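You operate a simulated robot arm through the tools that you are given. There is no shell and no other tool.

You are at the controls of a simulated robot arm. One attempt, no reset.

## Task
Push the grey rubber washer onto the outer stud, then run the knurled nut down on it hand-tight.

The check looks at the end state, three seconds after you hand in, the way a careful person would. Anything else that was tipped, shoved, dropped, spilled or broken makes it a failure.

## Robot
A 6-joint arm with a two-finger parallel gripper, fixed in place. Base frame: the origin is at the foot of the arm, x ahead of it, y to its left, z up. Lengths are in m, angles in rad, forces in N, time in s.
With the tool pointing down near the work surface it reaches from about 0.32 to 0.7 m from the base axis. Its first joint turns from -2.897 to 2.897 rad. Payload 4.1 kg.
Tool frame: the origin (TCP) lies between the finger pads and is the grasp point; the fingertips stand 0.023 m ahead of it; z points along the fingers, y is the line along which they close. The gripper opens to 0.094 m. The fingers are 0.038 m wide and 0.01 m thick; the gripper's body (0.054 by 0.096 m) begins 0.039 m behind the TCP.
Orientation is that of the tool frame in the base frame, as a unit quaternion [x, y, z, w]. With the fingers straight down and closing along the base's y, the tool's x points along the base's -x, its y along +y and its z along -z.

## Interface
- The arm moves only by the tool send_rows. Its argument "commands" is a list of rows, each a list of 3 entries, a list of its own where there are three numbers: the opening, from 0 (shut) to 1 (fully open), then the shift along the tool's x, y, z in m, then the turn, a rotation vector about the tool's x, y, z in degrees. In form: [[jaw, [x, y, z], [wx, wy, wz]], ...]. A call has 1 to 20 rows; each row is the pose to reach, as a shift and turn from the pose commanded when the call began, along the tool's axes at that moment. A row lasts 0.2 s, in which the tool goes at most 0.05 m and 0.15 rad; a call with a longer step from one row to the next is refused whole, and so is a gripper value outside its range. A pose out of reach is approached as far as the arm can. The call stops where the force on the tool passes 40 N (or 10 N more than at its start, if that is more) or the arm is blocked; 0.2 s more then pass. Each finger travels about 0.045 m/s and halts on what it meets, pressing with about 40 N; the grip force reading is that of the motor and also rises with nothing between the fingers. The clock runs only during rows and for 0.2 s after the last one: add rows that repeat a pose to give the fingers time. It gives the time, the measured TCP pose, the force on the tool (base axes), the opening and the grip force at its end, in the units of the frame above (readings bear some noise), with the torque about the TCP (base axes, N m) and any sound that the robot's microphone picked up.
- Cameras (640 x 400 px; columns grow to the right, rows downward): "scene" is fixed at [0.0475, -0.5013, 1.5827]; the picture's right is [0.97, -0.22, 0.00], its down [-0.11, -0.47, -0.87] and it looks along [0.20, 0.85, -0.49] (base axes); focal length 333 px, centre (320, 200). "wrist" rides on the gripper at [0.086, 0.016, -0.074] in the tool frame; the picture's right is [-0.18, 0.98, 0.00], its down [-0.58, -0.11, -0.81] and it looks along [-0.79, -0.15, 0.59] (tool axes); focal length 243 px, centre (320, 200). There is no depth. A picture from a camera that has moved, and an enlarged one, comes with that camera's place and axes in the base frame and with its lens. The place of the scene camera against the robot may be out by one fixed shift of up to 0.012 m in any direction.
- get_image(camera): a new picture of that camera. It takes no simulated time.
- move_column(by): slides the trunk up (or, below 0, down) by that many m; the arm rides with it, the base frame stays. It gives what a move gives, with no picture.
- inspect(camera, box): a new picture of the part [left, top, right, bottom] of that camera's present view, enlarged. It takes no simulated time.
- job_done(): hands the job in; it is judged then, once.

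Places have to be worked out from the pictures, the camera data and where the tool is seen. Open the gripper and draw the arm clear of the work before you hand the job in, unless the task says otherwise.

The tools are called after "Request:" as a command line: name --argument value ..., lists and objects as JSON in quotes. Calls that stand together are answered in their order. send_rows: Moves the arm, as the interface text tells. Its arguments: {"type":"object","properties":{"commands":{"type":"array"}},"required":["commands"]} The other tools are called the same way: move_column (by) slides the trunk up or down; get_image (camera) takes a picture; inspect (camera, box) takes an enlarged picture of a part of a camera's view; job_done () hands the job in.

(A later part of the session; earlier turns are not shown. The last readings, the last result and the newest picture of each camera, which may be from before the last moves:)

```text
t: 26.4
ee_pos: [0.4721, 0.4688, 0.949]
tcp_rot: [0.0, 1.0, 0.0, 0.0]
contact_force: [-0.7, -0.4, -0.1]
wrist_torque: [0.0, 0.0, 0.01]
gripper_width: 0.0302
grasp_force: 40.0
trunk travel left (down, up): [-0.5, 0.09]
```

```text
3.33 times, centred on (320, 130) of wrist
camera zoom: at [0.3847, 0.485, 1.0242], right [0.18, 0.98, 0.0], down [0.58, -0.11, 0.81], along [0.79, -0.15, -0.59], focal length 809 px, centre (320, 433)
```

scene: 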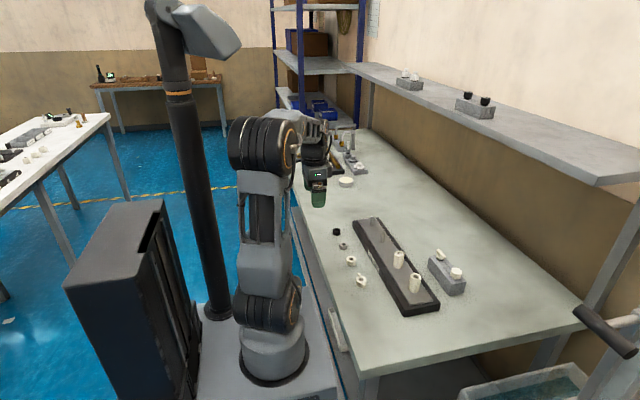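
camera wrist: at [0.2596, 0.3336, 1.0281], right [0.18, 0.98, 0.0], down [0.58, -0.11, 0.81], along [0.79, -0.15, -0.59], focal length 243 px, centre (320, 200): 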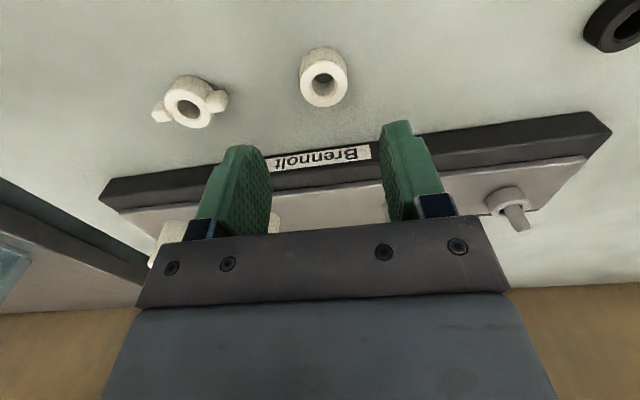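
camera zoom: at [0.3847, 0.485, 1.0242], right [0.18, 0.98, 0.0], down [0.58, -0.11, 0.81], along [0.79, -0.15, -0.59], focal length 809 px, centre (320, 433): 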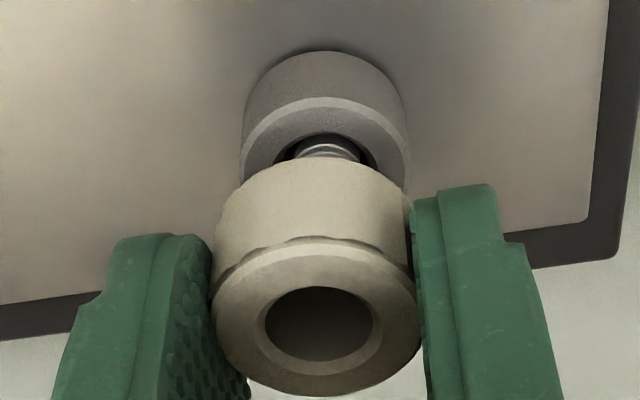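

The tool is now about 1.2 mm to the −y side of the stud (tracking wobble), still with no contact. I shift +1 mm in y and continue down slowly.

Request:
send_rows --commands '[[0.1, [0, 0.001, 0], [0, 0, 0]], [0.1, [0, 0.001, 0.001], [0, 0, 0]], [0.1, [0, 0.001, 0.002], [0, 0, 0]], [0.1, [0, 0.001, 0.003], [0, 0, 0]], [0.1, [0, 0.001, 0.003], [0, 0, 0]]]'

Request:
inspect --camera "wrist" --box '[240, 70, 400, 190]'

```text
t: 27.6
ee_pos: [0.4712, 0.4707, 0.9462]
tcp_rot: [0.0, 1.0, 0.0, 0.0]
contact_force: [0.7, -0.4, -0.3]
wrist_torque: [0.01, -0.01, 0.0]
gripper_width: 0.0301
grasp_force: 39.9
trunk travel left (down, up): [-0.5, 0.09]
```

```text
3.33 times, centred on (320, 130) of wrist
camera zoom: at [0.3841, 0.4868, 1.0208], right [0.18, 0.98, 0.0], down [0.58, -0.11, 0.81], along [0.79, -0.15, -0.59], focal length 809 px, centre (320, 433)
```

zoom: 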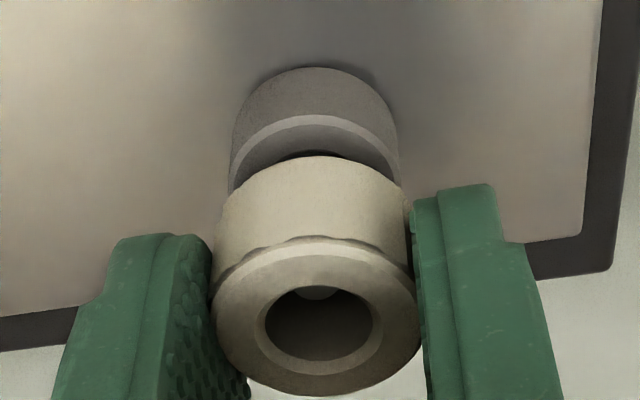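

The stud tip is now visible inside the nut's hole, with still no contact force. I keep lowering in 1 mm steps.

Request:
send_rows --commands '[[0.1, [0, -0.0004, 0], [0, 0, 0]], [0.1, [0, -0.0004, 0.001], [0, 0, 0]], [0.1, [0, -0.0004, 0.002], [0, 0, 0]], [0.1, [0, -0.0004, 0.003], [0, 0, 0]], [0.1, [0, -0.0004, 0.003], [0, 0, 0]]]'

Request:
inspect --camera "wrist" --box '[240, 70, 400, 190]'

```text
t: 28.8
ee_pos: [0.4709, 0.4698, 0.9434]
tcp_rot: [0.001, 1.0, -0.001, 0.0]
contact_force: [-0.2, 0.2, 0.1]
wrist_torque: [0.01, -0.01, 0.05]
gripper_width: 0.0299
grasp_force: 40.7
trunk travel left (down, up): [-0.5, 0.09]
```

```text
3.33 times, centred on (320, 130) of wrist
camera zoom: at [0.3844, 0.4862, 1.0185], right [0.18, 0.98, 0.0], down [0.58, -0.11, 0.81], along [0.79, -0.15, -0.59], focal length 809 px, centre (320, 433)
```

zoom: 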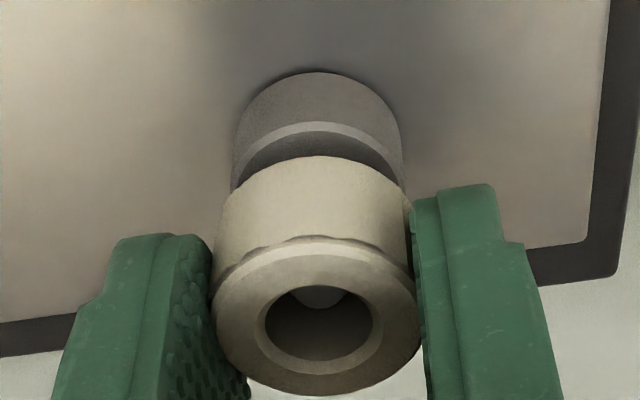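

Still free. I continue down another few millimetres.

Request:
send_rows --commands '[[0.1, [0, 0, 0.001], [0, 0, 0]], [0.1, [0, 0, 0.002], [0, 0, 0]], [0.1, [0, 0, 0.003], [0, 0, 0]], [0.1, [0, 0, 0.004], [0, 0, 0]], [0.1, [0, 0, 0.004], [0, 0, 0]]]'

Request:
inspect --camera "wrist" --box '[240, 70, 400, 190]'

```text
t: 30.0
ee_pos: [0.4706, 0.4713, 0.9389]
tcp_rot: [-0.001, 1.0, 0.0, 0.0]
contact_force: [-2.0, -0.7, 2.0]
wrist_torque: [0.0, 0.08, 0.01]
gripper_width: 0.03
grasp_force: 39.7
trunk travel left (down, up): [-0.5, 0.09]
```

```text
3.33 times, centred on (320, 130) of wrist
camera zoom: at [0.3837, 0.4864, 1.0144], right [0.18, 0.98, 0.0], down [0.58, -0.11, 0.81], along [0.79, -0.15, -0.59], focal length 809 px, centre (320, 433)
```

zoom: 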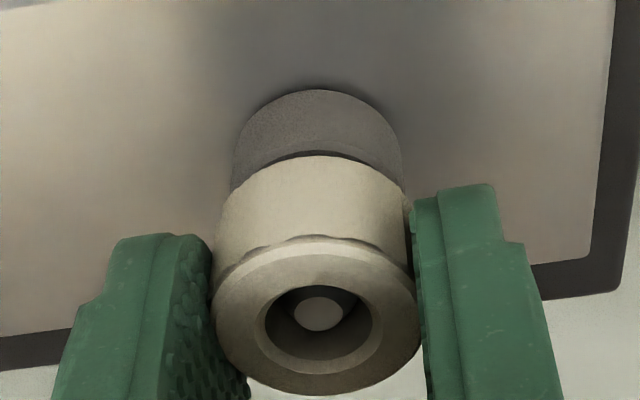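

A slight contact appeared (2 N) with the nut bottom about 15 mm down from the tip. The stud looks about 0.9 mm +x of the tool axis, so I correct that and press down lightly to feel whether the thread blocks it.

Request:
send_rows --commands '[[0.1, [-0.0008, 0, 0], [0, 0, 0]], [0.1, [-0.0008, 0, 0.0], [0, 0, 0]], [0.1, [-0.0008, 0, 0.001], [0, 0, 0]], [0.1, [-0.0008, 0, 0.001], [0, 0, 0]]]'

Request:
inspect --camera "wrist" --box '[240, 70, 400, 190]'

```text
t: 31.0
ee_pos: [0.4708, 0.47, 0.9391]
tcp_rot: [-0.002, 1.0, 0.001, 0.002]
contact_force: [-9.1, -3.9, 7.3]
wrist_torque: [-0.09, 0.3, 0.03]
gripper_width: 0.03
grasp_force: 40.0
trunk travel left (down, up): [-0.5, 0.09]
```

```text
3.33 times, centred on (320, 130) of wrist
camera zoom: at [0.3837, 0.4863, 1.0143], right [0.18, 0.98, 0.0], down [0.58, -0.11, 0.81], along [0.79, -0.15, -0.59], focal length 809 px, centre (320, 433)
```

zoom: 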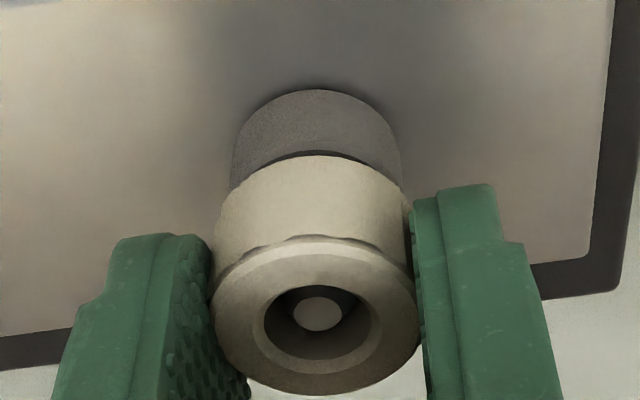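

Moving +x only raised a −x reaction force, so the nut's true bore is already touching the stud. The nut is engaged at a thread or shoulder and wants to sit at x≈0.4697. I relax the lateral command back and read the forces.

Request:
send_rows --commands '[[0.1, [0.0014, -0.0004, 0], [0, 0, 0]], [0.1, [0.0014, -0.0004, 0], [0, 0, 0]], [0.1, [0.0014, -0.0004, 0], [0, 0, 0]]]'

Request:
inspect --camera "scene" --box '[355, 200, 405, 235]'

```text
t: 31.8
ee_pos: [0.4721, 0.4705, 0.9398]
tcp_rot: [0.0, 1.0, 0.001, 0.002]
contact_force: [0.8, 6.6, 11.4]
wrist_torque: [-0.11, 0.15, -0.01]
gripper_width: 0.03
grasp_force: 40.0
trunk travel left (down, up): [-0.5, 0.09]
```

```text
11.43 times, centred on (380, 218) of scene
camera zoom: at [0.0475, -0.5013, 1.5827], right [0.97, -0.22, 0.0], down [-0.11, -0.47, -0.87], along [0.2, 0.85, -0.49], focal length 3801 px, centre (-366, 0)
```

zoom: 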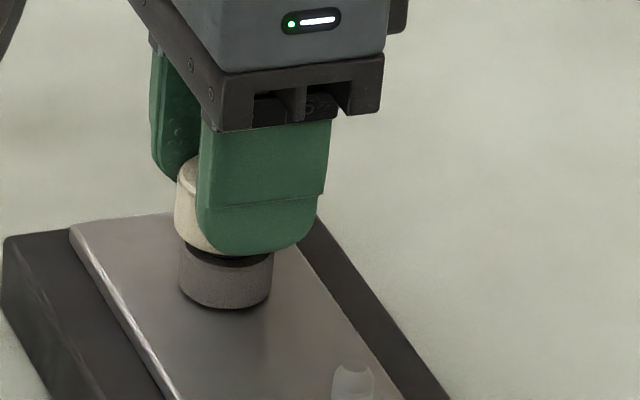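

The reactions show the nut is laterally captured on the stud (x≈0.4697, y≈0.470) and blocked vertically at about 11 N, which is consistent with the thread start. I now turn clockwise from above (+ about tool z) by 80° with a light downward bias and read the torque and height.

Request:
send_rows --commands '[[0.1, [0, 0.0002, 0], [0, 0, 8]], [0.1, [0, 0.0002, 0], [0, 0, 16]], [0.1, [0, 0.0002, 0], [0, 0, 24]], [0.1, [0, 0.0002, 0], [0, 0, 32]], [0.1, [0, 0.0002, 0], [0, 0, 40]], [0.1, [0, 0.0002, 0], [0, 0, 48]], [0.1, [0, 0.0002, 0], [0, 0, 56]], [0.1, [0, 0.0002, 0], [0, 0, 64]], [0.1, [0, 0.0002, 0], [0, 0, 72]], [0.1, [0, 0.0002, 0], [0, 0, 80]]]'

Request:
get_image --camera "wrist"

Request:
inspect --camera "scene" --box '[355, 200, 405, 235]'

```text
t: 34.0
ee_pos: [0.4704, 0.4689, 0.9381]
tcp_rot: [0.644, 0.765, -0.001, -0.001]
contact_force: [-1.6, -4.8, 8.1]
wrist_torque: [-0.12, -0.03, 0.01]
gripper_width: 0.0301
grasp_force: 39.8
trunk travel left (down, up): [-0.5, 0.09]
```

```text
taken
camera wrist: at [0.4705, 0.5572, 1.013], right [1.0, -0.01, 0.0], down [-0.01, -0.59, 0.81], along [-0.01, -0.81, -0.59], focal length 243 px, centre (320, 200)
```

wrist: 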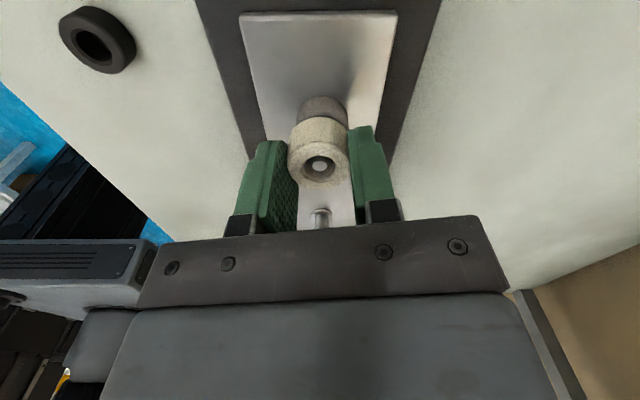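

```text
11.43 times, centred on (380, 218) of scene
camera zoom: at [0.0475, -0.5013, 1.5827], right [0.97, -0.22, 0.0], down [-0.11, -0.47, -0.87], along [0.2, 0.85, -0.49], focal length 3801 px, centre (-366, 0)
```

zoom: 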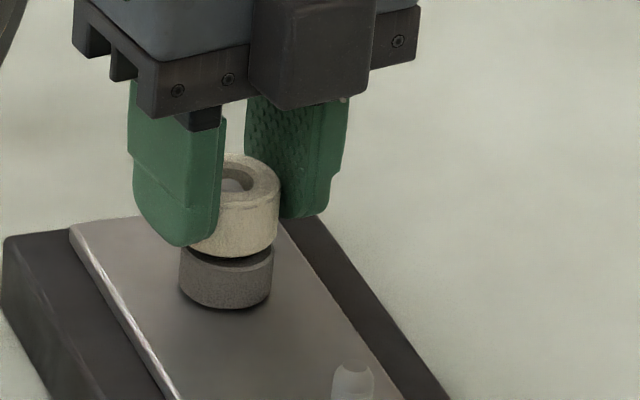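

After 80° the nut height dropped slightly and the force eased, with the nut still captured. I keep turning clockwise another 80°, lowering the command 1.5 mm as I go.

Request:
send_rows --commands '[[0.1, [-0.0002, 0, 0.0002], [0, 0, 8]], [0.1, [-0.0002, 0, 0.0004], [0, 0, 16]], [0.1, [-0.0002, 0, 0.0005], [0, 0, 24]], [0.1, [-0.0002, 0, 0.0006], [0, 0, 32]], [0.1, [-0.0002, 0, 0.0008], [0, 0, 40]], [0.1, [-0.0002, 0, 0.0009], [0, 0, 48]], [0.1, [-0.0002, 0, 0.0011], [0, 0, 56]], [0.1, [-0.0002, 0, 0.0012], [0, 0, 64]], [0.1, [-0.0002, 0, 0.0014], [0, 0, 72]], [0.1, [-0.0002, 0, 0.0015], [0, 0, 80]]]'

Request:
get_image --camera "wrist"

Request:
inspect --camera "scene" --box '[355, 200, 405, 235]'

```text
t: 35.8
ee_pos: [0.4675, 0.4648, 0.9364]
tcp_rot: [0.892, 0.45, -0.001, -0.033]
contact_force: [-37.5, 20.3, 1.5]
wrist_torque: [-0.14, 0.41, 0.26]
gripper_width: 0.031
grasp_force: 24.0
out of reach, approached as far as the arm can: row 6, 7, 8, 9
trunk travel left (down, up): [-0.5, 0.09]
stopped in row 9: the force on the tool passed its limit at 115 N (the readings are from after the stop); the commanded pose is now the measured one
```

```text
taken
camera wrist: at [0.5336, 0.5201, 1.0127], right [0.68, -0.73, -0.06], down [-0.41, -0.45, 0.79], along [-0.61, -0.51, -0.6], focal length 243 px, centre (320, 200)
```

wrist: 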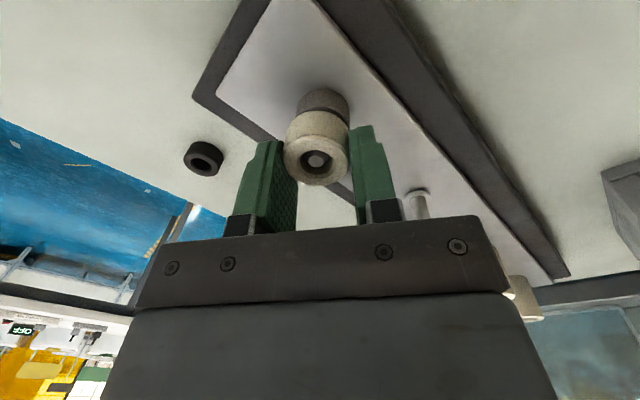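

```text
11.43 times, centred on (380, 218) of scene
camera zoom: at [0.0475, -0.5013, 1.5827], right [0.97, -0.22, 0.0], down [-0.11, -0.47, -0.87], along [0.2, 0.85, -0.49], focal length 3801 px, centre (-366, 0)
```

zoom: 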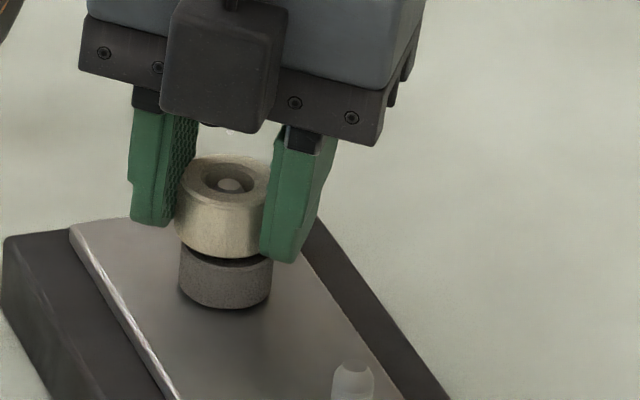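

The wrist joint hit its limit at about +125° of yaw. That tilted the tool a few degrees and spiked the force, but the nut still sits on the stud over the washer. I release the nut in place before straightening up.

Request:
send_rows --commands '[[0.3, [0, 0, 0], [0, 0, 0]], [0.5, [0, 0, 0], [0, 0, 0]], [0.6, [0, 0, 0], [0, 0, 0]], [0.6, [0, 0, 0], [0, 0, 0]]]'

Request:
get_image --camera "wrist"

Request:
inspect --camera "scene" --box '[355, 200, 405, 235]'

```text
t: 36.8
ee_pos: [0.4769, 0.4576, 0.9372]
tcp_rot: [0.894, 0.447, 0.003, -0.031]
contact_force: [-0.6, 0.4, -0.8]
wrist_torque: [0.0, -0.01, 0.02]
gripper_width: 0.0568
grasp_force: 0.2
trunk travel left (down, up): [-0.5, 0.09]
```

```text
taken
camera wrist: at [0.5433, 0.513, 1.0139], right [0.67, -0.74, -0.06], down [-0.42, -0.44, 0.79], along [-0.61, -0.51, -0.61], focal length 243 px, centre (320, 200)
```

wrist: 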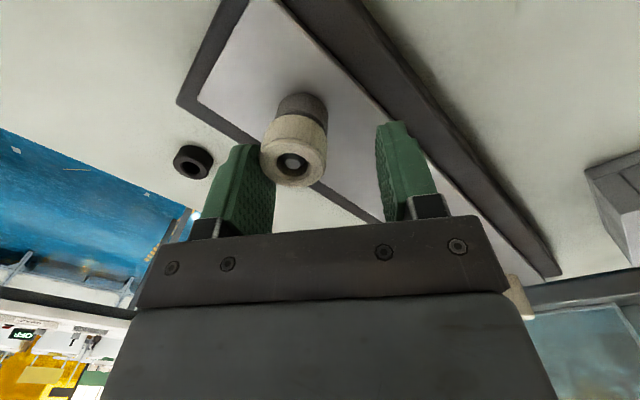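

```text
11.43 times, centred on (380, 218) of scene
camera zoom: at [0.0475, -0.5013, 1.5827], right [0.97, -0.22, 0.0], down [-0.11, -0.47, -0.87], along [0.2, 0.85, -0.49], focal length 3801 px, centre (-366, 0)
```

zoom: 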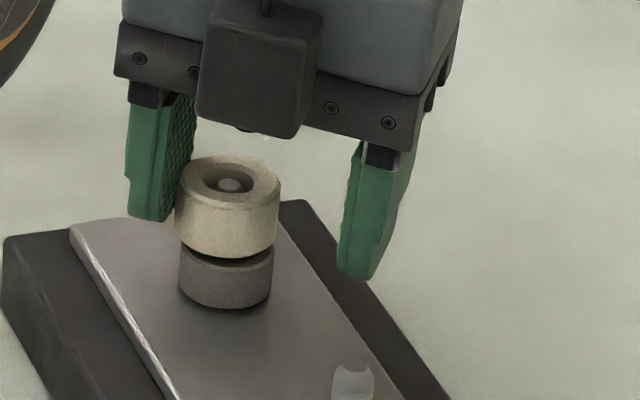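

The nut is captive on the stud, and on release the arm relaxed to a slightly off-centre, tilted pose. I straighten the tool, re-centre on the stud axis and come back off the joint limit by 10°.

Request:
send_rows --commands '[[0.7, [0.0015, -0.005, 0.0], [0, 0, 0]], [0.7, [0.003, -0.009, 0.0004], [-1.5, -1.0, -4]], [0.7, [0.0052, -0.0128, 0.0008], [-3.06, -1.93, -10]], [0.7, [0.0052, -0.0128, 0.0008], [-3.06, -1.93, -10]], [0.7, [0.0052, -0.0128, 0.0008], [-3.06, -1.93, -10]]]'

Request:
get_image --camera "wrist"

Request:
inspect --camera "wrist" --box '[240, 70, 400, 190]'

```text
t: 38.0
ee_pos: [0.4687, 0.4705, 0.9369]
tcp_rot: [0.852, 0.524, 0.002, 0.001]
contact_force: [-0.9, -1.0, 0.4]
wrist_torque: [0.0, 0.01, 0.0]
gripper_width: 0.0655
grasp_force: 0.1
trunk travel left (down, up): [-0.5, 0.09]
```

```text
taken
camera wrist: at [0.5218, 0.5405, 1.0113], right [0.79, -0.61, 0.0], down [-0.36, -0.47, 0.81], along [-0.49, -0.64, -0.59], focal length 243 px, centre (320, 200)
```

wrist: 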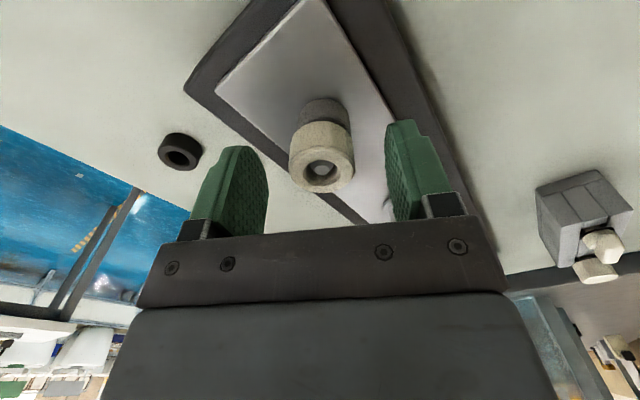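

```text
3.33 times, centred on (320, 130) of wrist
camera zoom: at [0.5218, 0.5405, 1.0113], right [0.79, -0.61, 0.0], down [-0.36, -0.47, 0.81], along [-0.49, -0.64, -0.59], focal length 809 px, centre (320, 433)
```

zoom: 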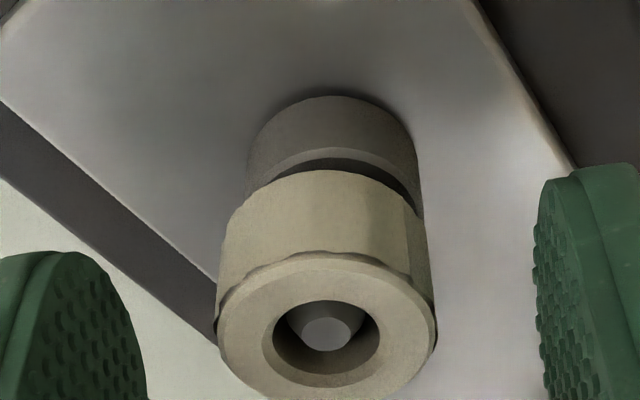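

The tool is straight again and the nut remains upright on the thread, around the stud tip. With the jaw open I rotate back counter-clockwise 152° around the nut to prepare for the next stroke.

Request:
send_rows --commands '[[0.7, [0, 0.0015, 0], [0, 0, -8]], [0.7, [0, 0.0015, 0], [0, 0, -16]], [0.7, [0, 0.0015, 0], [0, 0, -24]], [0.7, [0, 0.0015, 0], [0, 0, -32]], [0.7, [0, 0.0015, 0], [0, 0, -40]], [0.7, [0, 0.0015, 0], [0, 0, -48]], [0.7, [0, 0.0015, 0], [0, 0, -56]], [0.7, [0, 0.0015, 0], [0, 0, -64]], [0.7, [0, 0.0015, 0], [0, 0, -72]], [0.7, [0, 0.0015, 0], [0, 0, -80]], [0.7, [0, 0.0015, 0], [0, 0, -88]], [0.7, [0, 0.0015, 0], [0, 0, -96]], [0.7, [0, 0.0015, 0], [0, 0, -104]], [0.7, [0, 0.0015, 0], [0, 0, -112]], [0.7, [0, 0.0015, 0], [0, 0, -120]], [0.7, [0, 0.0015, 0], [0, 0, -128]], [0.7, [0, 0.0015, 0], [0, 0, -136]], [0.7, [0, 0.0015, 0], [0, 0, -144]], [0.7, [0, 0.0015, 0], [0, 0, -152]], [0.7, [0, 0.0015, 0], [0, 0, -152]]]'

Request:
get_image --camera "wrist"

Request:
inspect --camera "scene" --box '[355, 200, 405, 235]'

```text
t: 42.2
ee_pos: [0.4711, 0.4683, 0.9367]
tcp_rot: [-0.302, 0.953, 0.0, 0.003]
contact_force: [-0.7, 0.1, -0.3]
wrist_torque: [-0.04, 0.0, 0.01]
gripper_width: 0.0658
grasp_force: 0.0
trunk travel left (down, up): [-0.5, 0.09]
```

```text
taken
camera wrist: at [0.3895, 0.4334, 1.0112], right [-0.42, 0.91, 0.0], down [0.54, 0.25, 0.81], along [0.74, 0.34, -0.59], focal length 243 px, centre (320, 200)
```

wrist: 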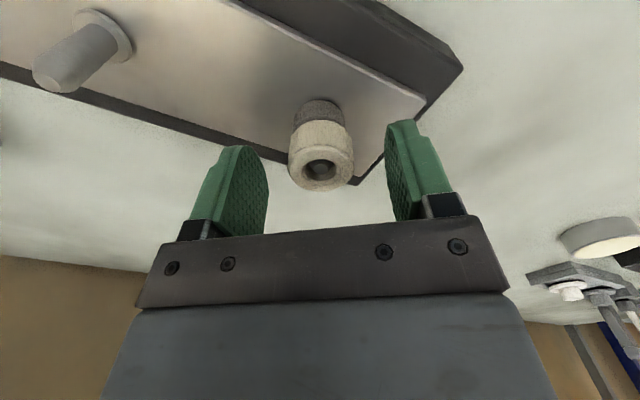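

```text
11.43 times, centred on (380, 218) of scene
camera zoom: at [0.0475, -0.5013, 1.5827], right [0.97, -0.22, 0.0], down [-0.11, -0.47, -0.87], along [0.2, 0.85, -0.49], focal length 3801 px, centre (-366, 0)
```

zoom: 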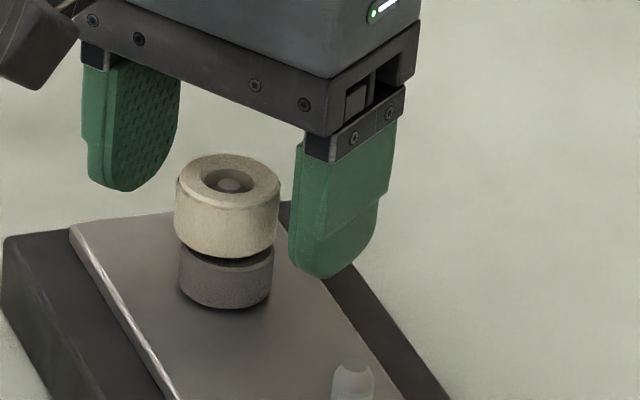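

The nut is upright with a gap of roughly 5–6 mm above the washer. I rotate a further 112° counter-clockwise, to about −147° yaw.

Request:
send_rows --commands '[[0.7, [0, 0.0, 0], [0, 0, -8]], [0.7, [0, 0, 0], [0, 0, -16]], [0.7, [0, 0, 0], [0, 0, -24]], [0.7, [0, 0, 0], [0, 0, -32]], [0.7, [0, 0, 0], [0, 0, -40]], [0.7, [0, 0, 0], [0, 0, -48]], [0.7, [0, 0, 0], [0, 0, -56]], [0.7, [0, 0, 0], [0, 0, -64]], [0.7, [0, 0, 0], [0, 0, -72]], [0.7, [0, 0, 0], [0, 0, -80]], [0.7, [0, 0, 0], [0, 0, -88]], [0.7, [0, 0, 0], [0, 0, -96]], [0.7, [0, 0, 0], [0, 0, -104]], [0.7, [0, 0, 0], [0, 0, -112]], [0.7, [0, 0, 0], [0, 0, -112]], [0.7, [0, 0, 0], [0, 0, -112]]]'

Request:
get_image --camera "wrist"

Request:
inspect --camera "wrist" --box '[240, 70, 400, 190]'

Request:
inspect --camera "scene" --box '[365, 208, 395, 232]'

```text
t: 45.6
ee_pos: [0.4711, 0.4685, 0.9365]
tcp_rot: [0.959, -0.283, 0.002, -0.001]
contact_force: [0.3, 0.1, 0.2]
wrist_torque: [0.0, -0.01, 0.0]
gripper_width: 0.0658
grasp_force: 0.1
trunk travel left (down, up): [-0.5, 0.09]
```

```text
taken
camera wrist: at [0.5335, 0.4089, 1.0119], right [-0.69, -0.73, 0.0], down [-0.43, 0.41, 0.8], along [-0.58, 0.56, -0.59], focal length 243 px, centre (320, 200)
```

wrist: 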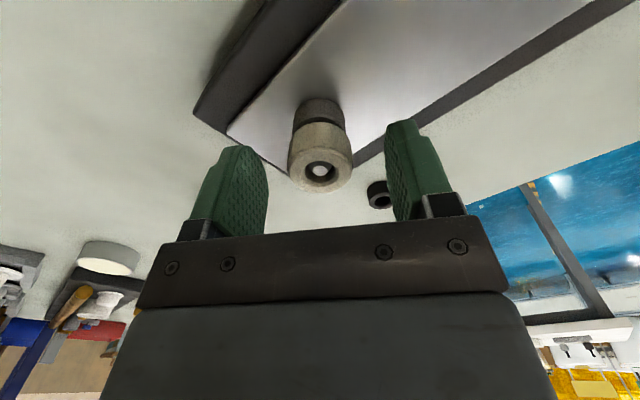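

```text
3.33 times, centred on (320, 130) of wrist
camera zoom: at [0.5335, 0.4089, 1.0119], right [-0.69, -0.73, 0.0], down [-0.43, 0.41, 0.8], along [-0.58, 0.56, -0.59], focal length 809 px, centre (320, 433)
```

zoom: 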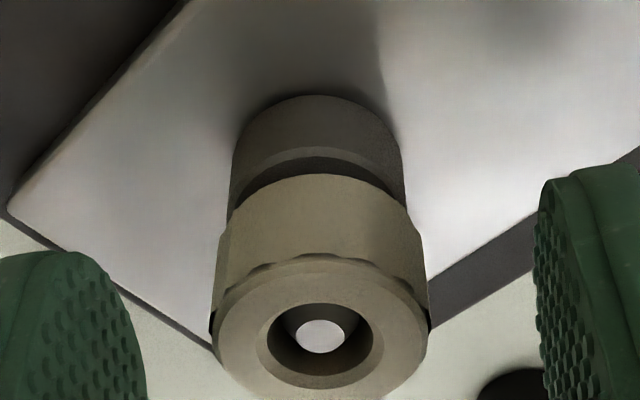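

```text
16.00 times, centred on (380, 220) of scene
camera zoom: at [0.0475, -0.5013, 1.5827], right [0.97, -0.22, 0.0], down [-0.11, -0.47, -0.87], along [0.2, 0.85, -0.49], focal length 5321 px, centre (-640, -120)
```

zoom: 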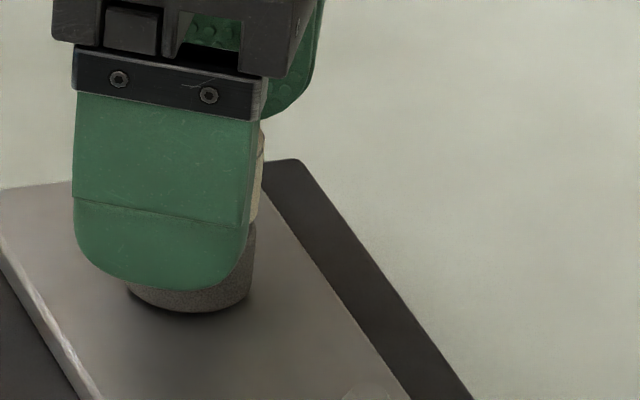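

The tool is at about −147° yaw and centred on the nut. I close the jaw on the nut again and read the forces.

Request:
send_rows --commands '[[0.4, [0, 0, 0], [0, 0, 0]], [0.2, [0, 0, 0], [0, 0, 0]], [0.1, [0, 0, 0], [0, 0, 0]], [0.1, [0, 0, 0], [0, 0, 0]], [0.1, [0, 0, 0], [0, 0, 0]]]'

Request:
inspect --camera "wrist" --box '[240, 70, 400, 190]'

```text
t: 46.8
ee_pos: [0.4714, 0.4702, 0.9377]
tcp_rot: [0.959, -0.284, 0.002, 0.0]
contact_force: [1.7, 1.2, -0.3]
wrist_torque: [-0.04, 0.01, -0.03]
gripper_width: 0.0301
grasp_force: 39.7
trunk travel left (down, up): [-0.5, 0.09]
```

```text
3.33 times, centred on (320, 130) of wrist
camera zoom: at [0.5335, 0.409, 1.0119], right [-0.69, -0.72, 0.0], down [-0.43, 0.41, 0.8], along [-0.58, 0.56, -0.59], focal length 809 px, centre (320, 433)
```

zoom: 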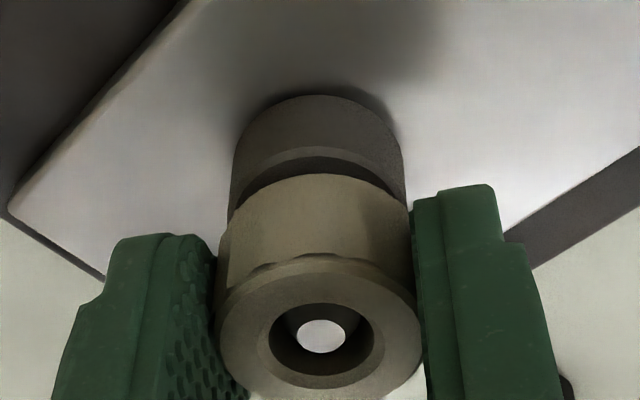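

Good grip with almost no side load. I turn clockwise 152° with a gentle downward feed of 2 mm and watch the height and forces.

Request:
send_rows --commands '[[0.1, [0, 0, 0.0005], [0, 0, 8]], [0.1, [0, 0, 0.0008], [0, 0, 16]], [0.1, [0, 0, 0.001], [0, 0, 24]], [0.1, [0, 0, 0.001], [0, 0, 32]], [0.1, [0, 0, 0.0011], [0, 0, 40]], [0.1, [0, 0, 0.0012], [0, 0, 48]], [0.1, [0, 0, 0.0013], [0, 0, 56]], [0.1, [0, 0, 0.0014], [0, 0, 64]], [0.1, [0, 0, 0.0014], [0, 0, 72]], [0.1, [0, 0, 0.0015], [0, 0, 80]], [0.1, [0, 0, 0.0015], [0, 0, 88]], [0.1, [0, 0, 0.0016], [0, 0, 96]], [0.1, [0, 0, 0.0016], [0, 0, 104]], [0.1, [0, 0, 0.0017], [0, 0, 112]], [0.1, [0, 0, 0.0018], [0, 0, 120]], [0.1, [0, 0, 0.0018], [0, 0, 128]], [0.1, [0, 0, 0.0019], [0, 0, 136]], [0.1, [0, 0, 0.002], [0, 0, 144]], [0.1, [0, 0, 0.002], [0, 0, 152]]]'

Request:
get_image --camera "wrist"

Request:
inspect --camera "scene" --box '[365, 208, 395, 232]'

```text
t: 50.8
ee_pos: [0.4693, 0.4697, 0.9346]
tcp_rot: [0.044, 0.999, -0.001, 0.002]
contact_force: [-18.5, 5.1, 1.6]
wrist_torque: [0.14, 0.61, 0.0]
gripper_width: 0.0297
grasp_force: 40.2
trunk travel left (down, up): [-0.5, 0.09]
```

```text
taken
camera wrist: at [0.3833, 0.4941, 1.0096], right [0.27, 0.96, 0.0], down [0.57, -0.16, 0.81], along [0.78, -0.22, -0.59], focal length 243 px, centre (320, 200)
```

wrist: 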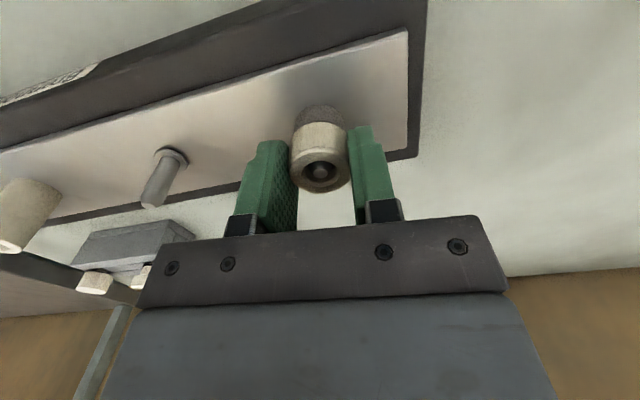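

```text
16.00 times, centred on (380, 220) of scene
camera zoom: at [0.0475, -0.5013, 1.5827], right [0.97, -0.22, 0.0], down [-0.11, -0.47, -0.87], along [0.2, 0.85, -0.49], focal length 5321 px, centre (-640, -120)
```

zoom: 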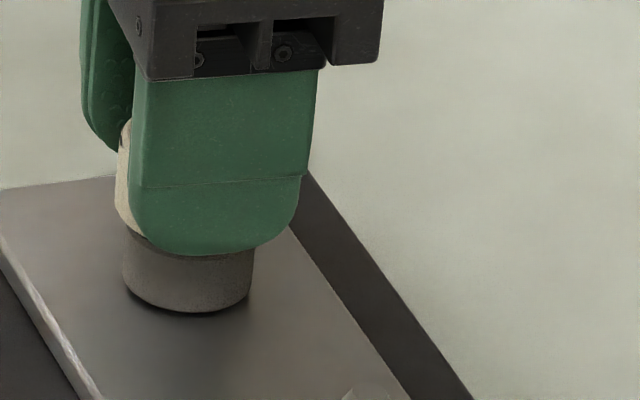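

The tool came down about 2.3 mm during the 152° stroke with little vertical force. I look closely at the nut in the fingers and at the gap to the washer.

Request:
inspect --camera "wrist" --box '[240, 70, 400, 190]'

Request:
inspect --camera "wrist" --box '[280, 90, 360, 150]'

```text
3.33 times, centred on (320, 130) of wrist
camera zoom: at [0.3833, 0.4941, 1.0096], right [0.27, 0.96, 0.0], down [0.57, -0.16, 0.81], along [0.78, -0.22, -0.59], focal length 809 px, centre (320, 433)
```

zoom: 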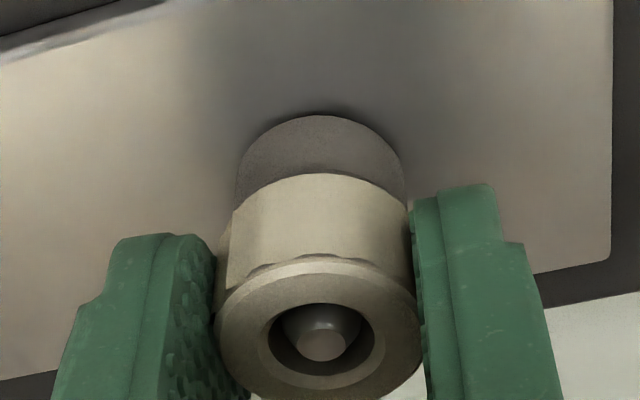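

```text
6.67 times, centred on (320, 120) of wrist
camera zoom: at [0.3833, 0.4941, 1.0096], right [0.27, 0.96, 0.0], down [0.57, -0.16, 0.81], along [0.78, -0.22, -0.59], focal length 1618 px, centre (320, 733)
```

zoom: 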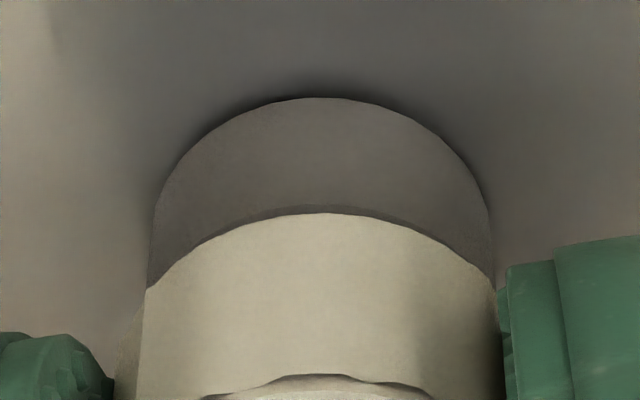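

The nut moved down with the fingers and its bottom is now about 4 mm above the washer. I correct the side load (about 18 N toward −x) with a small shift and continue clockwise 104°, feeding 1.8 mm down.

Request:
send_rows --commands '[[0.1, [0.0008, 0.0003, 0.0002], [0, 0, 0]], [0.1, [0.0008, 0.0003, 0.0004], [0, 0, 8]], [0.1, [0.0008, 0.0003, 0.0006], [0, 0, 16]], [0.1, [0.0008, 0.0003, 0.0007], [0, 0, 24]], [0.1, [0.0008, 0.0003, 0.0008], [0, 0, 32]], [0.1, [0.0008, 0.0003, 0.0009], [0, 0, 40]], [0.1, [0.0008, 0.0003, 0.001], [0, 0, 48]], [0.1, [0.0008, 0.0003, 0.0011], [0, 0, 56]], [0.1, [0.0008, 0.0003, 0.0012], [0, 0, 64]], [0.1, [0.0008, 0.0003, 0.0013], [0, 0, 72]], [0.1, [0.0008, 0.0003, 0.0014], [0, 0, 80]], [0.1, [0.0008, 0.0003, 0.0015], [0, 0, 88]], [0.1, [0.0008, 0.0003, 0.0016], [0, 0, 96]], [0.1, [0.0008, 0.0003, 0.0017], [0, 0, 104]]]'

Request:
get_image --camera "wrist"

Request:
inspect --camera "wrist" --box '[240, 70, 400, 190]'

Request:
inspect --camera "scene" --box '[365, 208, 395, 232]'

```text
t: 53.8
ee_pos: [0.4692, 0.4711, 0.9327]
tcp_rot: [0.815, 0.58, 0.003, 0.0]
contact_force: [7.3, 9.5, 14.2]
wrist_torque: [-0.41, 0.17, 0.04]
gripper_width: 0.0302
grasp_force: 39.7
trunk travel left (down, up): [-0.5, 0.09]
```

```text
taken
camera wrist: at [0.5126, 0.547, 1.0089], right [0.87, -0.5, 0.0], down [-0.3, -0.51, 0.8], along [-0.4, -0.7, -0.59], focal length 243 px, centre (320, 200)
```

wrist: 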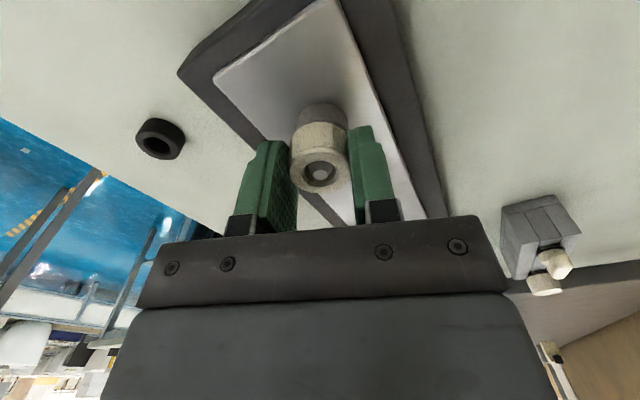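

```text
3.33 times, centred on (320, 130) of wrist
camera zoom: at [0.5126, 0.547, 1.0089], right [0.87, -0.5, 0.0], down [-0.3, -0.51, 0.8], along [-0.4, -0.7, -0.59], focal length 809 px, centre (320, 433)
```

zoom: 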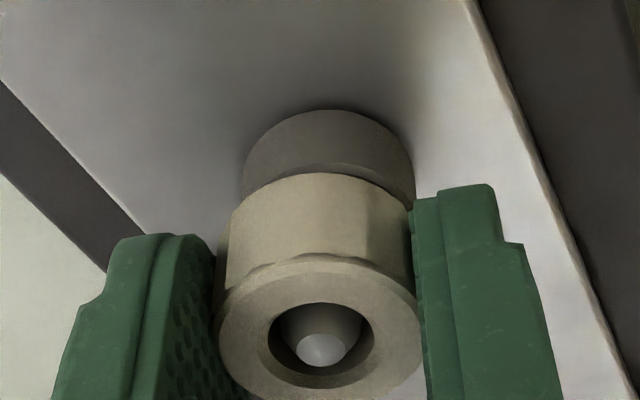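

```text
16.00 times, centred on (380, 220) of scene
camera zoom: at [0.0475, -0.5013, 1.5827], right [0.97, -0.22, 0.0], down [-0.11, -0.47, -0.87], along [0.2, 0.85, -0.49], focal length 5321 px, centre (-640, -120)
```

zoom: 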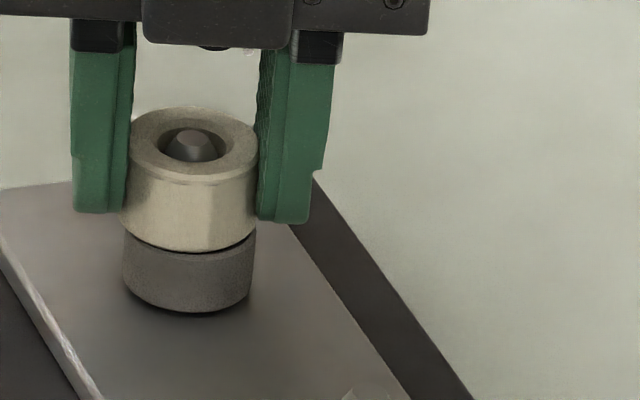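

This time the height dropped 0.7 mm with a 14 N upward reaction, so the thread now controls the descent. I release, then rotate back 152° for another stroke.

Request:
send_rows --commands '[[0.4, [0, 0, -0.001], [0, 0, 0]], [0.6, [0, 0, -0.001], [0, 0, 0]], [0.7, [0, 0, -0.001], [0, 0, 0]], [0.7, [0, 0, -0.001], [0, 0, -8]], [0.7, [0, 0, -0.001], [0, 0, -16]], [0.7, [0, 0, -0.001], [0, 0, -24]], [0.7, [0, 0, -0.001], [0, 0, -32]], [0.7, [0, 0, -0.001], [0, 0, -40]], [0.7, [0, 0, -0.001], [0, 0, -48]], [0.7, [0, 0, -0.001], [0, 0, -56]], [0.7, [0, 0, -0.001], [0, 0, -64]], [0.7, [0, 0, -0.001], [0, 0, -72]], [0.7, [0, 0, -0.001], [0, 0, -80]], [0.7, [0, 0, -0.001], [0, 0, -88]], [0.7, [0, 0, -0.001], [0, 0, -96]], [0.7, [0, 0, -0.001], [0, 0, -104]], [0.7, [0, 0, -0.001], [0, 0, -112]], [0.7, [0, 0, -0.001], [0, 0, -120]], [0.7, [0, 0, -0.001], [0, 0, -128]], [0.7, [0, 0, -0.001], [0, 0, -136]]]'

Request:
get_image --camera "wrist"

Request:
inspect --camera "scene" --box '[365, 208, 395, 232]'

Request:
inspect --camera "wrist" --box '[240, 70, 400, 190]'

```text
t: 58.0
ee_pos: [0.4701, 0.4721, 0.9343]
tcp_rot: [-0.235, 0.972, -0.001, 0.001]
contact_force: [0.0, -0.6, 0.2]
wrist_torque: [-0.01, 0.04, -0.02]
gripper_width: 0.0657
grasp_force: 0.0
trunk travel left (down, up): [-0.5, 0.09]
```

```text
taken
camera wrist: at [0.3837, 0.4451, 1.0089], right [-0.28, 0.96, 0.0], down [0.56, 0.17, 0.81], along [0.77, 0.23, -0.59], focal length 243 px, centre (320, 200)
```

wrist: 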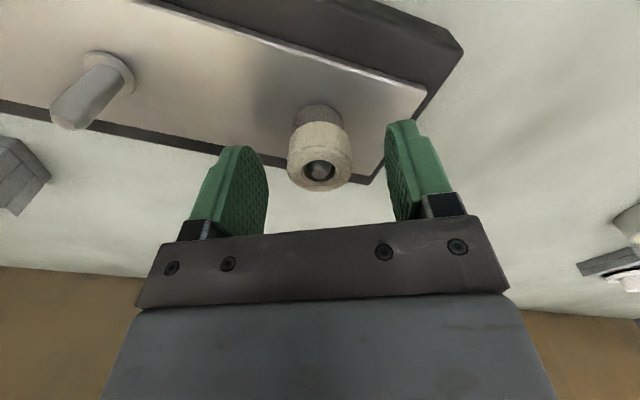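

```text
16.00 times, centred on (380, 220) of scene
camera zoom: at [0.0475, -0.5013, 1.5827], right [0.97, -0.22, 0.0], down [-0.11, -0.47, -0.87], along [0.2, 0.85, -0.49], focal length 5321 px, centre (-640, -120)
```

zoom: 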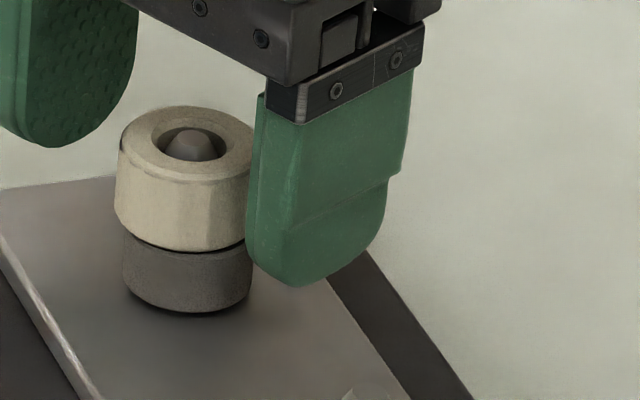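

```text
3.33 times, centred on (320, 130) of wrist
camera zoom: at [0.3837, 0.4451, 1.0089], right [-0.28, 0.96, 0.0], down [0.56, 0.17, 0.81], along [0.77, 0.23, -0.59], focal length 809 px, centre (320, 433)
```

zoom: 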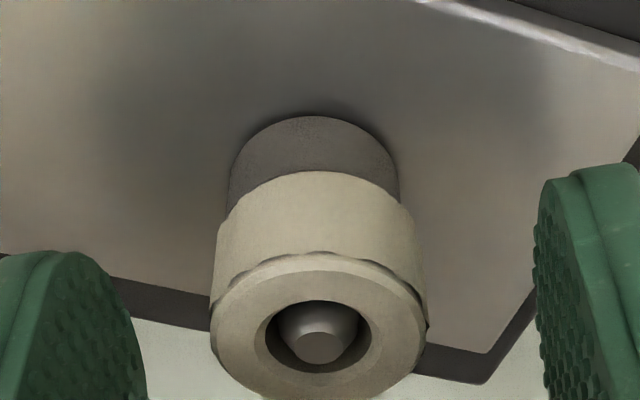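

The nut is on straight, about 3 mm above the washer. The camera data puts the tool about 2.3 mm short of the stud axis along its own x, so I shift that and rotate back a further 112°.

Request:
send_rows --commands '[[0.7, [-0.0012, 0, 0], [0, 0, -8]], [0.7, [-0.0023, 0, 0], [0, 0, -16]], [0.7, [-0.0023, 0, 0], [0, 0, -24]], [0.7, [-0.0023, 0, 0], [0, 0, -32]], [0.7, [-0.0023, 0, 0], [0, 0, -40]], [0.7, [-0.0023, 0, 0], [0, 0, -48]], [0.7, [-0.0023, 0, 0], [0, 0, -56]], [0.7, [-0.0023, 0, 0], [0, 0, -64]], [0.7, [-0.0023, 0, 0], [0, 0, -72]], [0.7, [-0.0023, 0, 0], [0, 0, -80]], [0.7, [-0.0023, 0, 0], [0, 0, -88]], [0.7, [-0.0023, 0, 0], [0, 0, -96]], [0.7, [-0.0023, 0, 0], [0, 0, -104]], [0.7, [-0.0023, 0, 0], [0, 0, -112]], [0.7, [-0.0023, 0, 0], [0, 0, -120]], [0.7, [-0.0023, 0, 0], [0, 0, -120]], [0.7, [-0.0023, 0, 0], [0, 0, -120]]]'

Request:
get_image --camera "wrist"

Request:
inspect --camera "wrist" --box '[240, 70, 400, 190]'

```text
t: 61.6
ee_pos: [0.4708, 0.4716, 0.9323]
tcp_rot: [0.959, -0.283, 0.001, 0.0]
contact_force: [0.8, -0.1, 0.3]
wrist_torque: [0.01, 0.01, -0.01]
gripper_width: 0.066
grasp_force: 0.0
trunk travel left (down, up): [-0.5, 0.09]
```

```text
taken
camera wrist: at [0.5348, 0.4108, 1.0085], right [-0.69, -0.73, 0.0], down [-0.43, 0.41, 0.8], along [-0.58, 0.56, -0.59], focal length 243 px, centre (320, 200)
```

wrist: 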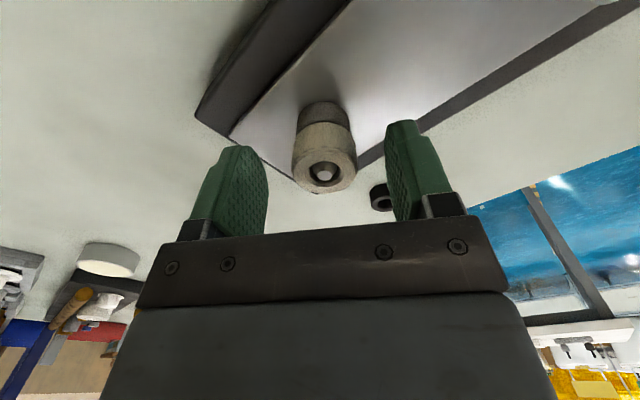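

```text
3.33 times, centred on (320, 130) of wrist
camera zoom: at [0.5348, 0.4108, 1.0085], right [-0.69, -0.73, 0.0], down [-0.43, 0.41, 0.8], along [-0.58, 0.56, -0.59], focal length 809 px, centre (320, 433)
```

zoom: 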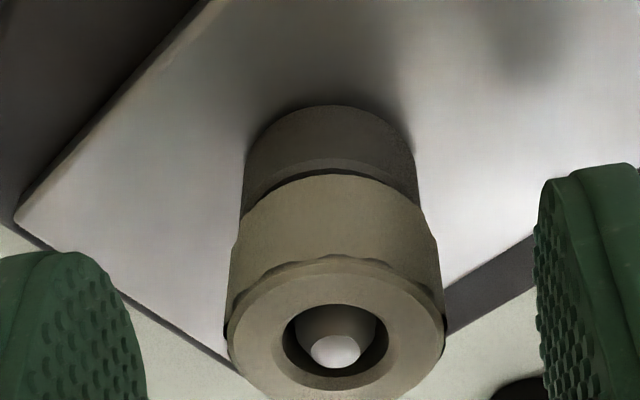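

Combining the two opposite views, the true stud axis is about (0.4685, 0.4703), which agrees with the earlier side forces. I centre on it (tool −1.9 mm x, +2.0 mm y), lower 2 mm and grip.

Request:
send_rows --commands '[[0.7, [-0.001, 0.001, 0.001], [0, 0, 0]], [0.7, [-0.0019, 0.002, 0.002], [0, 0, 0]], [0.7, [-0.0019, 0.002, 0.002], [0, 0, 0]], [0.4, [-0.0019, 0.002, 0.002], [0, 0, 0]], [0.2, [-0.0019, 0.002, 0.002], [0, 0, 0]], [0.1, [-0.0019, 0.002, 0.002], [0, 0, 0]], [0.1, [-0.0019, 0.002, 0.002], [0, 0, 0]], [0.1, [-0.0019, 0.002, 0.002], [0, 0, 0]]]'

Request:
inspect --camera "wrist" --box '[240, 70, 400, 190]'

```text
t: 63.4
ee_pos: [0.4686, 0.4715, 0.931]
tcp_rot: [0.959, -0.284, 0.002, -0.001]
contact_force: [-1.1, 0.1, 1.6]
wrist_torque: [-0.21, 0.15, -0.03]
gripper_width: 0.0299
grasp_force: 40.4
trunk travel left (down, up): [-0.5, 0.09]
```

```text
3.33 times, centred on (320, 130) of wrist
camera zoom: at [0.532, 0.4101, 1.0072], right [-0.69, -0.72, 0.0], down [-0.43, 0.41, 0.8], along [-0.58, 0.56, -0.59], focal length 809 px, centre (320, 433)
```

zoom: 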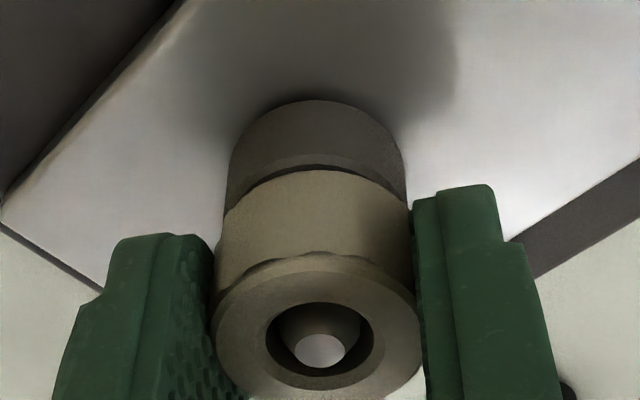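

Gripped with negligible side load. I turn clockwise 152° with about 1.7 mm downward feed.

Request:
send_rows --commands '[[0.1, [0, 0, 0.0004], [0, 0, 8]], [0.1, [0, 0, 0.0007], [0, 0, 16]], [0.1, [0, 0, 0.0008], [0, 0, 24]], [0.1, [0, 0, 0.0008], [0, 0, 32]], [0.1, [0, 0, 0.0009], [0, 0, 40]], [0.1, [0, 0, 0.0009], [0, 0, 48]], [0.1, [0, 0, 0.001], [0, 0, 56]], [0.1, [0, 0, 0.001], [0, 0, 64]], [0.1, [0, 0, 0.0011], [0, 0, 72]], [0.1, [0, 0, 0.0012], [0, 0, 80]], [0.1, [0, 0, 0.0012], [0, 0, 88]], [0.1, [0, 0, 0.0013], [0, 0, 96]], [0.1, [0, 0, 0.0013], [0, 0, 104]], [0.1, [0, 0, 0.0014], [0, 0, 112]], [0.1, [0, 0, 0.0014], [0, 0, 120]], [0.1, [0, 0, 0.0015], [0, 0, 128]], [0.1, [0, 0, 0.0016], [0, 0, 136]], [0.1, [0, 0, 0.0016], [0, 0, 144]], [0.1, [0, 0, 0.0017], [0, 0, 152]]]'

Request:
inspect --camera "wrist" --box '[240, 70, 400, 190]'

Request:
inspect --camera "scene" --box '[365, 208, 395, 232]'

```text
t: 67.4
ee_pos: [0.4679, 0.4718, 0.9309]
tcp_rot: [0.044, 0.999, 0.001, 0.002]
contact_force: [9.0, 1.7, 21.0]
wrist_torque: [-0.12, -0.23, 0.29]
gripper_width: 0.0298
grasp_force: 39.8
trunk travel left (down, up): [-0.5, 0.09]
```

```text
3.33 times, centred on (320, 130) of wrist
camera zoom: at [0.3829, 0.494, 1.0064], right [0.27, 0.96, 0.0], down [0.57, -0.16, 0.81], along [0.78, -0.22, -0.59], focal length 809 px, centre (320, 433)
```

zoom: 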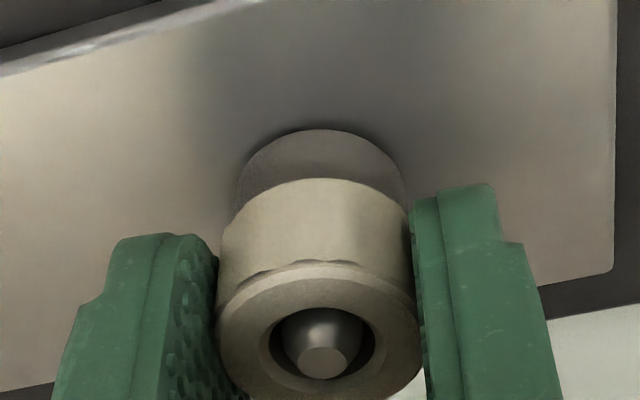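

```text
16.00 times, centred on (380, 220) of scene
camera zoom: at [0.0475, -0.5013, 1.5827], right [0.97, -0.22, 0.0], down [-0.11, -0.47, -0.87], along [0.2, 0.85, -0.49], focal length 5321 px, centre (-640, -120)
```

zoom: 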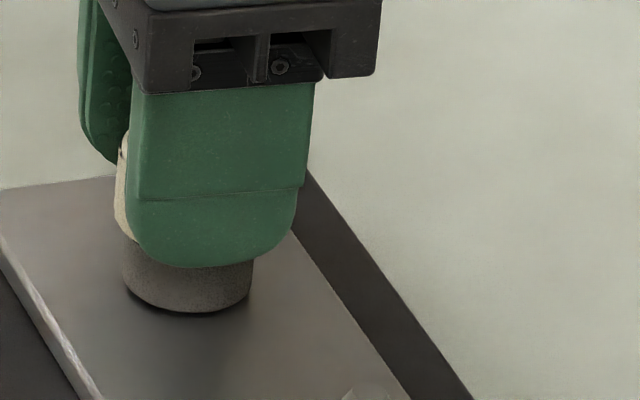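

The tool dropped 0.8 mm. The upward reaction rose to 21 N and a resisting torque of 0.29 N·m appeared, and relative measurements put the nut's face at the washer. I keep tightening in a smaller 48° increment without extra feed to read the torque.

Request:
send_rows --commands '[[0.1, [0.0, 0, 0.0002], [0, 0, 8]], [0.1, [0.0, 0, 0.0003], [0, 0, 16]], [0.1, [0.0, 0, 0.0003], [0, 0, 24]], [0.1, [0.0, 0, 0.0004], [0, 0, 32]], [0.1, [0.0, 0, 0.0004], [0, 0, 40]], [0.1, [0.0, 0, 0.0005], [0, 0, 48]]]'

Request:
inspect --camera "wrist" --box '[240, 70, 400, 190]'

Request:
inspect --camera "scene" --box '[365, 208, 395, 232]'

```text
t: 68.8
ee_pos: [0.4699, 0.4701, 0.9315]
tcp_rot: [0.448, 0.894, 0.002, 0.002]
contact_force: [5.2, 4.0, 24.8]
wrist_torque: [-0.41, 0.33, 0.38]
gripper_width: 0.0288
grasp_force: 40.0
trunk travel left (down, up): [-0.5, 0.09]
```

```text
3.33 times, centred on (320, 130) of wrist
camera zoom: at [0.4304, 0.5483, 1.0066], right [0.9, 0.44, 0.01], down [0.26, -0.53, 0.81], along [0.36, -0.72, -0.59], focal length 809 px, centre (320, 433)
```

zoom: 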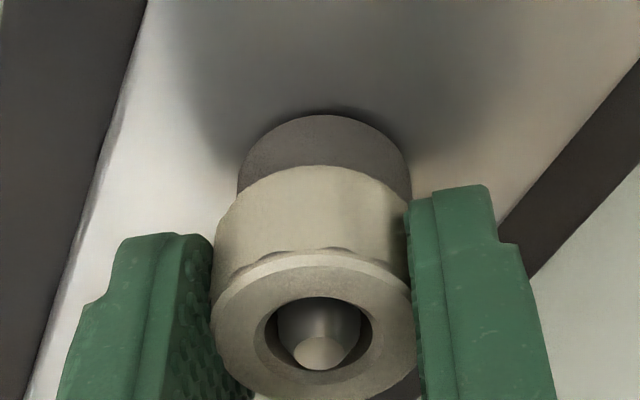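

```text
16.00 times, centred on (380, 220) of scene
camera zoom: at [0.0475, -0.5013, 1.5827], right [0.97, -0.22, 0.0], down [-0.11, -0.47, -0.87], along [0.2, 0.85, -0.49], focal length 5321 px, centre (-640, -120)
```

zoom: 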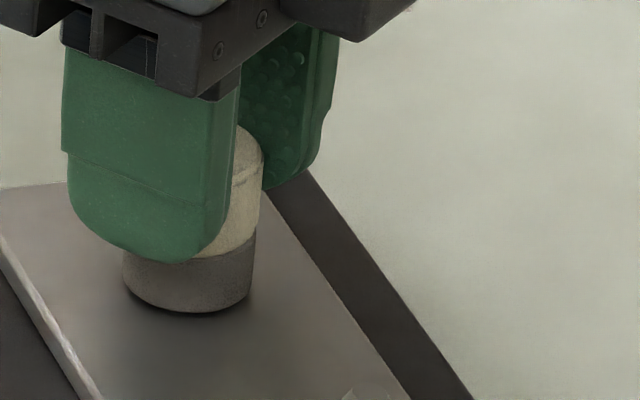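

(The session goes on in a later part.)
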